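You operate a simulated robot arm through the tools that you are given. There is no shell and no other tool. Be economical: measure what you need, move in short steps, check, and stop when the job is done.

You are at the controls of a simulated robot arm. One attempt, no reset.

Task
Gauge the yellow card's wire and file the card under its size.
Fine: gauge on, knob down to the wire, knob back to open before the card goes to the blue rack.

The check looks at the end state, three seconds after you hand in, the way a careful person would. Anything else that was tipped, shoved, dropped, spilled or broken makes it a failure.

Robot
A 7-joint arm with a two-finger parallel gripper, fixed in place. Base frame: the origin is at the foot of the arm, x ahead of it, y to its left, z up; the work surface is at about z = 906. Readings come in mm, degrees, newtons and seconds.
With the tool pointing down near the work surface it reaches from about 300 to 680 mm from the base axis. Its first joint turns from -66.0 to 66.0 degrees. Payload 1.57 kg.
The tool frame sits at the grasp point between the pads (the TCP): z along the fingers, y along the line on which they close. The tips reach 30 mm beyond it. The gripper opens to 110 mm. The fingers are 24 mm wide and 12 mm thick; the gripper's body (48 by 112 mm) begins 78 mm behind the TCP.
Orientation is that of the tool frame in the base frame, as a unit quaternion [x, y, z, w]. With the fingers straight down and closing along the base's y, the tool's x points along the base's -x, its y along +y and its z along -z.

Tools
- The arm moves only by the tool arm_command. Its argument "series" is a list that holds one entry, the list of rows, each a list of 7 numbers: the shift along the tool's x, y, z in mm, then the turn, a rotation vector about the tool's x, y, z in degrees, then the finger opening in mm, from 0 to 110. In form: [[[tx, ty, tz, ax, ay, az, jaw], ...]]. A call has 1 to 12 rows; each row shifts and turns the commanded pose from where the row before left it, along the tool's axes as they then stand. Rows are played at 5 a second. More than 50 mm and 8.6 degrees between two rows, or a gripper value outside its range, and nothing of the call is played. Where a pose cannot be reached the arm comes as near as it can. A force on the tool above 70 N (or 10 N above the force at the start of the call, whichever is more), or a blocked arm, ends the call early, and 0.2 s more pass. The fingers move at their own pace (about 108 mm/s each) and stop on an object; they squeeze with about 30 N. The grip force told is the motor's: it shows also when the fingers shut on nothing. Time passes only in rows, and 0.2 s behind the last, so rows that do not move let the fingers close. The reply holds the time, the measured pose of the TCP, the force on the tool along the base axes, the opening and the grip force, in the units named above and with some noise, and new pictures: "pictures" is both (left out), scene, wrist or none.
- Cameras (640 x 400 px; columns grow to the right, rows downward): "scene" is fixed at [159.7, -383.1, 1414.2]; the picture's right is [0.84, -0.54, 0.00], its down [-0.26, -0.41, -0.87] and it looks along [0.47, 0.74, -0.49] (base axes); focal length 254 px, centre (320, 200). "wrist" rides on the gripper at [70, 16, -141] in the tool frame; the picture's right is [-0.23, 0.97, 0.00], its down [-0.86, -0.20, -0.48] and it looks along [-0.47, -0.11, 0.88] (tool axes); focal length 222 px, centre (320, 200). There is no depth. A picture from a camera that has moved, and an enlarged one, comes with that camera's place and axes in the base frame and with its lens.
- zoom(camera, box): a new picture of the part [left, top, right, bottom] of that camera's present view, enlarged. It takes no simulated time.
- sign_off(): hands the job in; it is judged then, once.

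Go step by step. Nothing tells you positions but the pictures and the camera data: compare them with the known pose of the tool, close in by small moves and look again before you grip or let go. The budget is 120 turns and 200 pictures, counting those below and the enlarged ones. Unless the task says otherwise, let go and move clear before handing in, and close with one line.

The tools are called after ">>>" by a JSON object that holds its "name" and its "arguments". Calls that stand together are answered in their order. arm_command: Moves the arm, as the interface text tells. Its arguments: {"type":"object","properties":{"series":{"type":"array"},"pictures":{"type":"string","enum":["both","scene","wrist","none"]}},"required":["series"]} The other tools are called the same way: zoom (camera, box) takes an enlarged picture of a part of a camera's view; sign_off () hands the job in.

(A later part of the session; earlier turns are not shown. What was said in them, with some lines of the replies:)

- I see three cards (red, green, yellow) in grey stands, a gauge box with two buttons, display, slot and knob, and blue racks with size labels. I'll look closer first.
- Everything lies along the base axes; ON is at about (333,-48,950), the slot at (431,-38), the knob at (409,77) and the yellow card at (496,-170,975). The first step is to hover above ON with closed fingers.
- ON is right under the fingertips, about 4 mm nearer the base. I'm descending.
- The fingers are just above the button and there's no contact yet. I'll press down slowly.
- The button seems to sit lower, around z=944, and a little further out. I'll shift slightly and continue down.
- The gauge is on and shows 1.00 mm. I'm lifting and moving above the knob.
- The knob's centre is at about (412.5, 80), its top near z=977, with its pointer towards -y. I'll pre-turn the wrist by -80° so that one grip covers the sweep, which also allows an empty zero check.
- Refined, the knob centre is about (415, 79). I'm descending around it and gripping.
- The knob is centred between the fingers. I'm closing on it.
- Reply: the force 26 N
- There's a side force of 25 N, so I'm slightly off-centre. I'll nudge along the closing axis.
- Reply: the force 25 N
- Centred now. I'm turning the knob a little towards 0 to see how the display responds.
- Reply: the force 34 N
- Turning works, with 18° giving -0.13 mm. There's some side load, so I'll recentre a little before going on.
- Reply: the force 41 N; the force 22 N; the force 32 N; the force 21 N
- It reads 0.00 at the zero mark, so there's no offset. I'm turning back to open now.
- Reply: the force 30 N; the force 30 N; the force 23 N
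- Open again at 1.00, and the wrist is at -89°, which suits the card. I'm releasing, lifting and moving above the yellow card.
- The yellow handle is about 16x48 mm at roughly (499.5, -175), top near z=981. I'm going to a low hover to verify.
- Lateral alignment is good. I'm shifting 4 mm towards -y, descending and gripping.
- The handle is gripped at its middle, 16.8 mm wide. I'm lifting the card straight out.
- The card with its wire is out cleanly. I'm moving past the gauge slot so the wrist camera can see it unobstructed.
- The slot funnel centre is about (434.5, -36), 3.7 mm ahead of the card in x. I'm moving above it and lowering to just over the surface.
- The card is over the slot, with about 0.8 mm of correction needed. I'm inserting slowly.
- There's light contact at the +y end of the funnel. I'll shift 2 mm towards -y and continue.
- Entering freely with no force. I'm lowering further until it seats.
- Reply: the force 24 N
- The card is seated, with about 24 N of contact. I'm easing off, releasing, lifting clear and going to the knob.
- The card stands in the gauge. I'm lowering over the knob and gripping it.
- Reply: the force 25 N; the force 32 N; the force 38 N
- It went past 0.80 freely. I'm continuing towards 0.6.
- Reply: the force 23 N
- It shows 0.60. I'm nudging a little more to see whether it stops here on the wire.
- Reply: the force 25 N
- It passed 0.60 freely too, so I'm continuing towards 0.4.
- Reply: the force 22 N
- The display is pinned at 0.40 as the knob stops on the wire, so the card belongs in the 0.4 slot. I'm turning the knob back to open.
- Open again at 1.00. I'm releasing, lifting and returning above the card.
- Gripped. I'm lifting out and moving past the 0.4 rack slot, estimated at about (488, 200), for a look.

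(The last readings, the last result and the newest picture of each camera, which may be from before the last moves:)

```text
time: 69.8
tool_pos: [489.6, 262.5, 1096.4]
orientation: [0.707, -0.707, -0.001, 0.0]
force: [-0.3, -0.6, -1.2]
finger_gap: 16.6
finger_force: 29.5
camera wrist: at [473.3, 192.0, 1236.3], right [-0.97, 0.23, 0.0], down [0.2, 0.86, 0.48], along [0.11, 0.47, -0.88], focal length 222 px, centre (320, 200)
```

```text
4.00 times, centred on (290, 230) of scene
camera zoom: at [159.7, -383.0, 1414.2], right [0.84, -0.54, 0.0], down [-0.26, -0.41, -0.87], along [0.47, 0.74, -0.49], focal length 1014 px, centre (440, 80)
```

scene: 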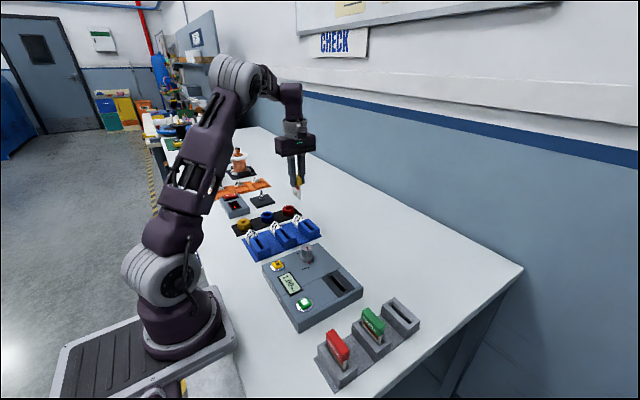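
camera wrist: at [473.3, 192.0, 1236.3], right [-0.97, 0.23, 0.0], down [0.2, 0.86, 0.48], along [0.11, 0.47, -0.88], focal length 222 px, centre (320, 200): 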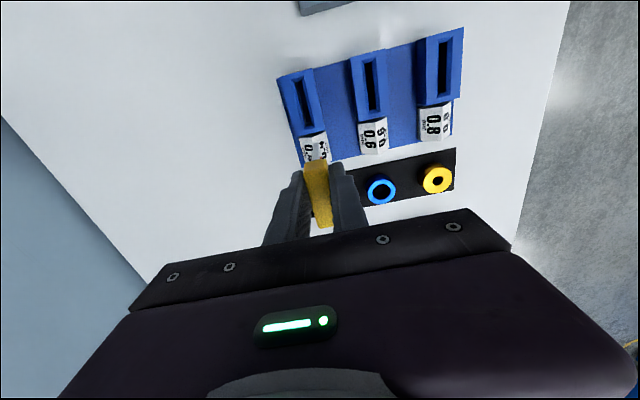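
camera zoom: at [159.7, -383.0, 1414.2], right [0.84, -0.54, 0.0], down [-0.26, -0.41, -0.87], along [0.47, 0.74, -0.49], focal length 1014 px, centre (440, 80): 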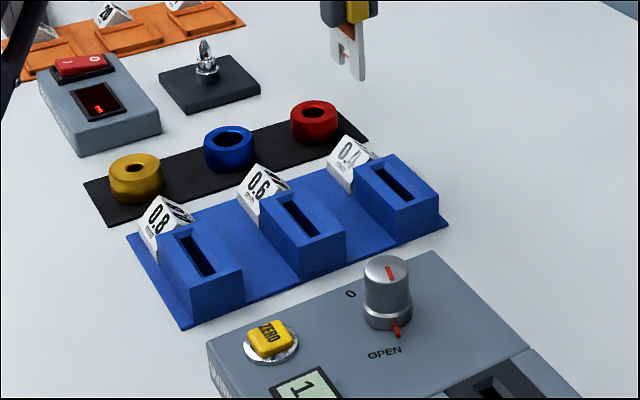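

The 0.4 slot measures about (499.5, 214) from the wrist view, 10 mm ahead of the card. I'm positioning above it and lowering to just over the block.

>>> {"name": "arm_command", "arguments": {"series": [[[25, -5, 0, 0, 0, 0, 10], [26, -5.5, 0, 0, 0, 0, 10], [0, 0, 35, 0, 0, 0, 10], [0, 0, 33, 0, 0, 0, 10], [0, 0, 0, 0, 0, 0, 10]]], "pictures": "wrist"}}

>>> {"name": "zoom", "arguments": {"camera": "wrist", "box": [260, 80, 400, 220]}}

>>> {"name": "zoom", "arguments": {"camera": "scene", "box": [260, 180, 340, 250]}}

```text
time: 71.0
tool_pos: [500.2, 209.3, 1029.8]
orientation: [0.707, -0.707, 0.0, 0.0]
force: [-0.3, 0.4, 0.7]
finger_gap: 16.9
finger_force: 30.0
camera wrist: at [485.1, 139.8, 1170.9], right [-0.97, 0.23, 0.0], down [0.2, 0.86, 0.48], along [0.11, 0.47, -0.88], focal length 222 px, centre (320, 200)
```

wrist: 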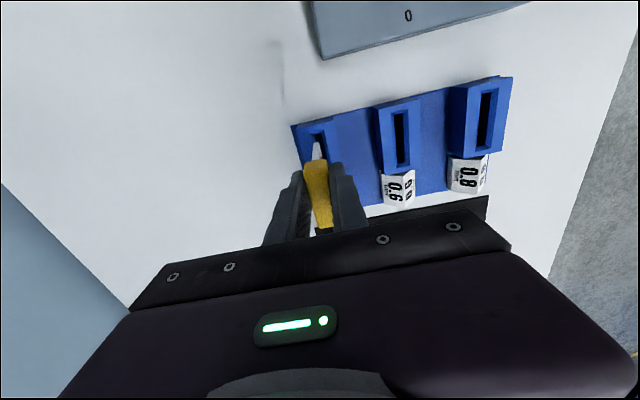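

```text
2.86 times, centred on (330, 150) of wrist
camera zoom: at [485.1, 139.8, 1170.9], right [-0.97, 0.23, 0.0], down [0.2, 0.86, 0.48], along [0.11, 0.47, -0.88], focal length 635 px, centre (291, 343)
```

zoom: 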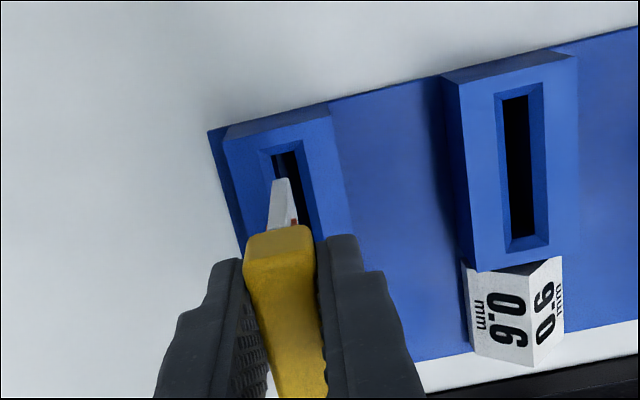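

```text
5.71 times, centred on (300, 215) of scene
camera zoom: at [159.7, -383.1, 1414.2], right [0.84, -0.54, 0.0], down [-0.26, -0.41, -0.87], along [0.47, 0.74, -0.49], focal length 1449 px, centre (434, 114)
```

zoom: 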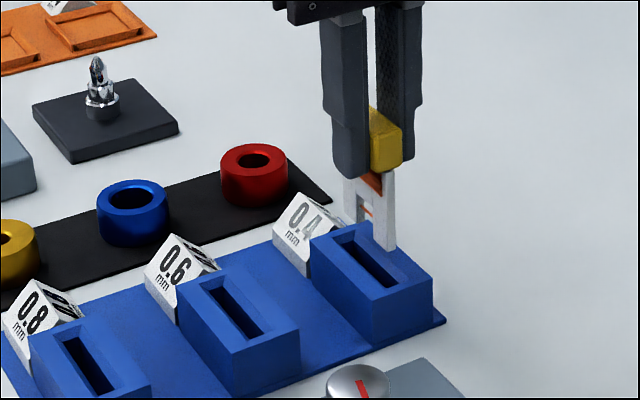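

The card is aligned with the slot within about half a millimetre. I'm inserting slowly.

>>> {"name": "arm_command", "arguments": {"series": [[[0, 0.4, 6, 0, 0, 0, 10], [0, 0, 6, 0, 0, 0, 10], [0, 0, 5, 0, 0, 0, 10], [0, 0, 4, 0, 0, 0, 10], [0, 0, 3, 0, 0, 0, 10], [0, 0, 0, 0, 0, 0, 10]]], "pictures": "none"}}

>>> {"name": "zoom", "arguments": {"camera": "scene", "box": [260, 180, 340, 250]}}

>>> {"name": "zoom", "arguments": {"camera": "wrist", "box": [260, 80, 400, 220]}}

```text
time: 72.4
tool_pos: [498.3, 209.4, 1005.5]
orientation: [-0.707, 0.707, 0.0, 0.001]
force: [-0.4, -2.6, 3.1]
finger_gap: 17.4
finger_force: 29.9
```

```text
5.71 times, centred on (300, 215) of scene
camera zoom: at [159.6, -383.2, 1414.2], right [0.84, -0.54, 0.0], down [-0.26, -0.41, -0.87], along [0.47, 0.74, -0.49], focal length 1449 px, centre (434, 114)
```

zoom: 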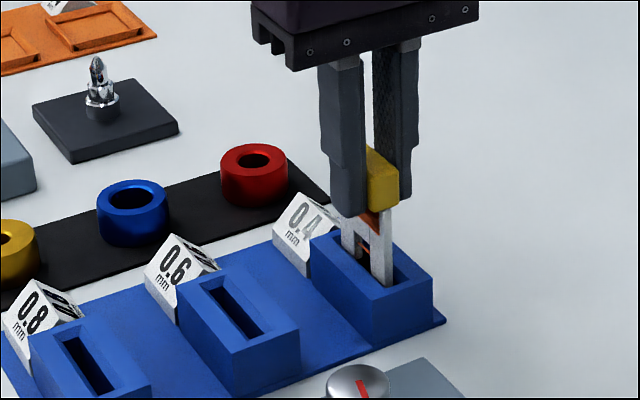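

```text
2.86 times, centred on (330, 150) of wrist
camera zoom: at [482.6, 139.6, 1146.8], right [-0.97, 0.23, 0.0], down [0.2, 0.86, 0.48], along [0.11, 0.47, -0.88], focal length 635 px, centre (291, 343)
```

zoom: 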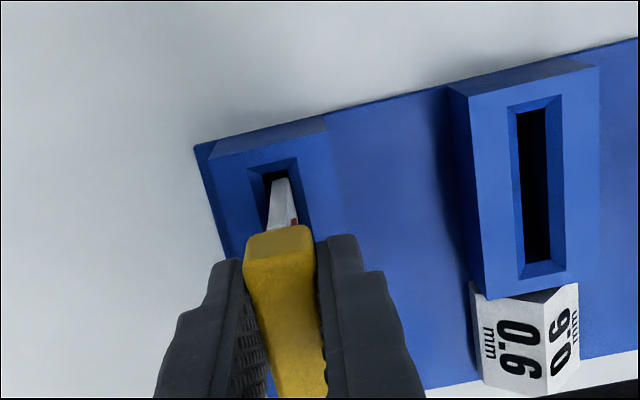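

>>> {"name": "arm_command", "arguments": {"series": [[[1.5, 0, 0, 0, 0, 0, 10], [0, 0, 3, 0, 0, 0, 10], [0, 0, 3, 0, 0, 0, 10], [0, 0, 3, 0, 0, 0, 10], [0, 0, 3, 0, 0, 0, 10], [0, 0, 0, 0, 0, 0, 10]]], "pictures": "none"}}

>>> {"name": "zoom", "arguments": {"camera": "scene", "box": [260, 180, 340, 250]}}

```text
time: 73.8
tool_pos: [498.3, 209.4, 994.9]
orientation: [0.707, -0.707, 0.001, 0.0]
force: [2.0, -0.7, 0.3]
finger_gap: 16.8
finger_force: 29.4
```

```text
5.71 times, centred on (300, 215) of scene
camera zoom: at [159.7, -383.1, 1414.2], right [0.84, -0.54, 0.0], down [-0.26, -0.41, -0.87], along [0.47, 0.74, -0.49], focal length 1449 px, centre (434, 114)
```

zoom: 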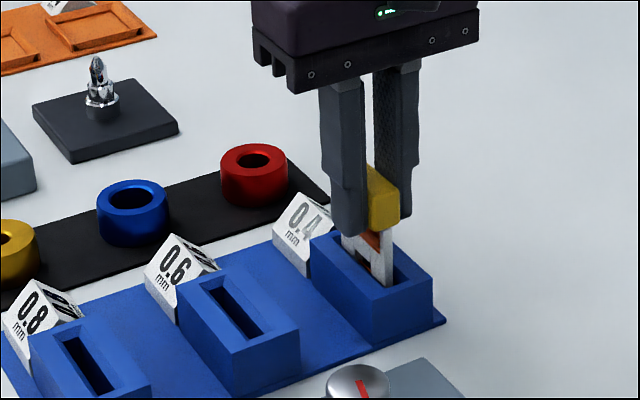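

It's sliding in freely, so I'm lowering until it seats.

>>> {"name": "arm_command", "arguments": {"series": [[[0, 0, 3, 0, 0, 0, 10], [0, 0, 3, 0, 0, 0, 10], [0, 0, 2, 0, 0, 0, 10], [0, 0, 2, 0, 0, 0, 10], [0, 0, 0, 0, 0, 0, 10]]], "pictures": "none"}}

>>> {"name": "zoom", "arguments": {"camera": "scene", "box": [260, 180, 340, 250]}}

```text
time: 75.0
tool_pos: [498.4, 208.4, 983.5]
orientation: [0.708, -0.706, 0.001, -0.001]
force: [0.1, -0.1, -0.3]
finger_gap: 17.0
finger_force: 29.8
```

```text
5.71 times, centred on (300, 215) of scene
camera zoom: at [159.7, -383.1, 1414.2], right [0.84, -0.54, 0.0], down [-0.26, -0.41, -0.87], along [0.47, 0.74, -0.49], focal length 1449 px, centre (434, 114)
```

zoom: 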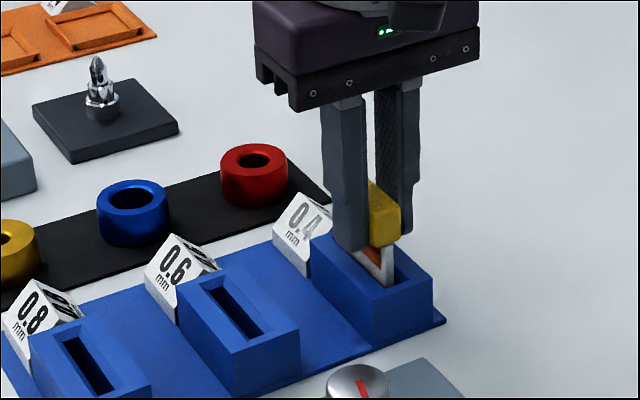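

>>> {"name": "arm_command", "arguments": {"series": [[[0, 0, 1.5, 0, 0, 0, 10], [0, 0, 1, 0, 0, 0, 10], [0, 0, 0, 0, 0, 0, 10]]], "pictures": "none"}}

```text
time: 75.8
tool_pos: [499.8, 208.7, 983.2]
orientation: [0.708, -0.706, 0.001, -0.002]
force: [-1.6, 1.7, 24.7]
finger_gap: 17.1
finger_force: 29.6
```

Seated, with 25 N of contact at the expected height. I'm easing off, releasing and lifting clear.

>>> {"name": "arm_command", "arguments": {"series": [[[0, 0, -1.5, 0, 0, 0, 10], [0, 0, 0, 0, 0, 0, 45], [0, 0, 0, 0, 0, 0, 45], [0, 0, -40, 0, 0, 0, 45], [0, 0, -50, 0, 0, 0, 45], [0, 0, -50, 0, 0, 0, 45], [0, 0, 0, 0, 0, 0, 45]]]}}

>>> {"name": "zoom", "arguments": {"camera": "scene", "box": [230, 190, 380, 310]}}

>>> {"name": "zoom", "arguments": {"camera": "wrist", "box": [220, 60, 480, 220]}}

```text
time: 77.4
tool_pos: [500.8, 208.2, 1120.1]
orientation: [0.708, -0.707, 0.0, 0.0]
force: [0.0, -0.2, -0.2]
finger_gap: 45.3
finger_force: 0.0
camera wrist: at [483.5, 138.4, 1260.6], right [-0.97, 0.23, 0.0], down [0.2, 0.86, 0.48], along [0.11, 0.47, -0.88], focal length 222 px, centre (320, 200)
```

scene: 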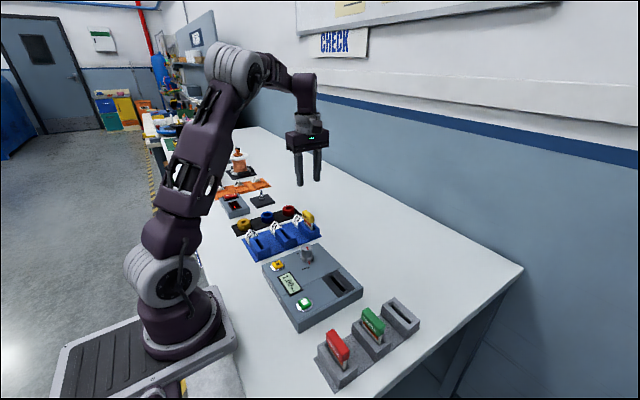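
wrist: 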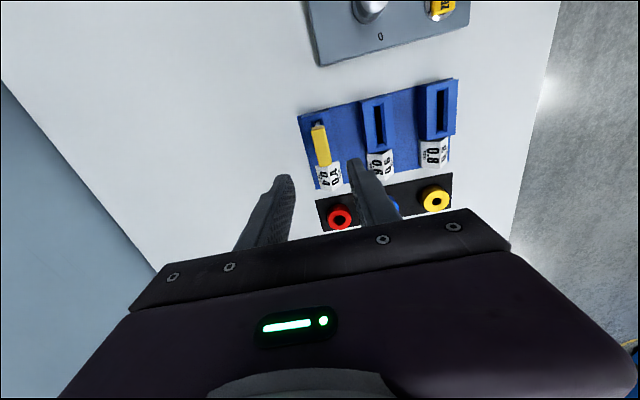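

```text
3.33 times, centred on (305, 250) of scene
camera zoom: at [159.7, -383.1, 1414.2], right [0.84, -0.54, 0.0], down [-0.26, -0.41, -0.87], along [0.47, 0.74, -0.49], focal length 845 px, centre (370, 33)
```

zoom: 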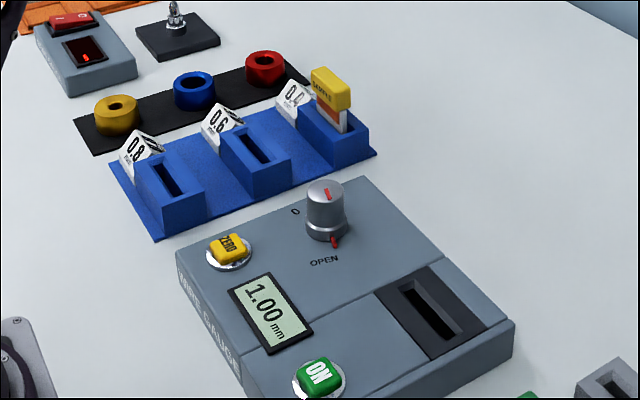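

```text
2.46 times, centred on (350, 140) of wrist
camera zoom: at [483.5, 138.4, 1260.6], right [-0.97, 0.23, 0.0], down [0.2, 0.86, 0.48], along [0.11, 0.47, -0.88], focal length 547 px, centre (246, 348)
```

zoom: 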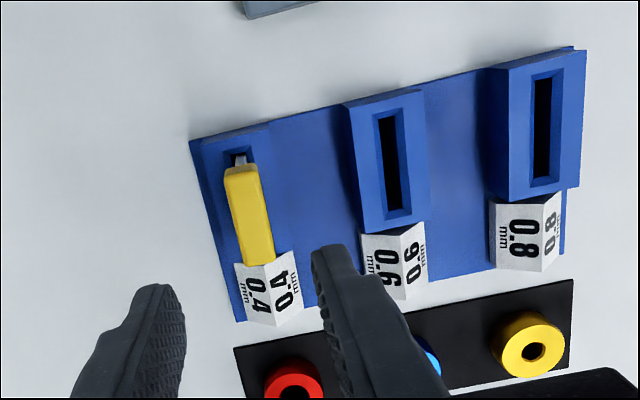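

The card stands upright in the 0.4 slot, the gauge is on with the knob at OPEN (1.00), nothing else has moved, and the arm is clear. I'm handing in now.

>>> {"name": "sign_off", "arguments": {}}

```text
The job is handed in.
```

The yellow card's wire gauged at 0.40 mm, and the card is filed in the blue rack's 0.4 slot; the gauge is on and its knob is back at OPEN.
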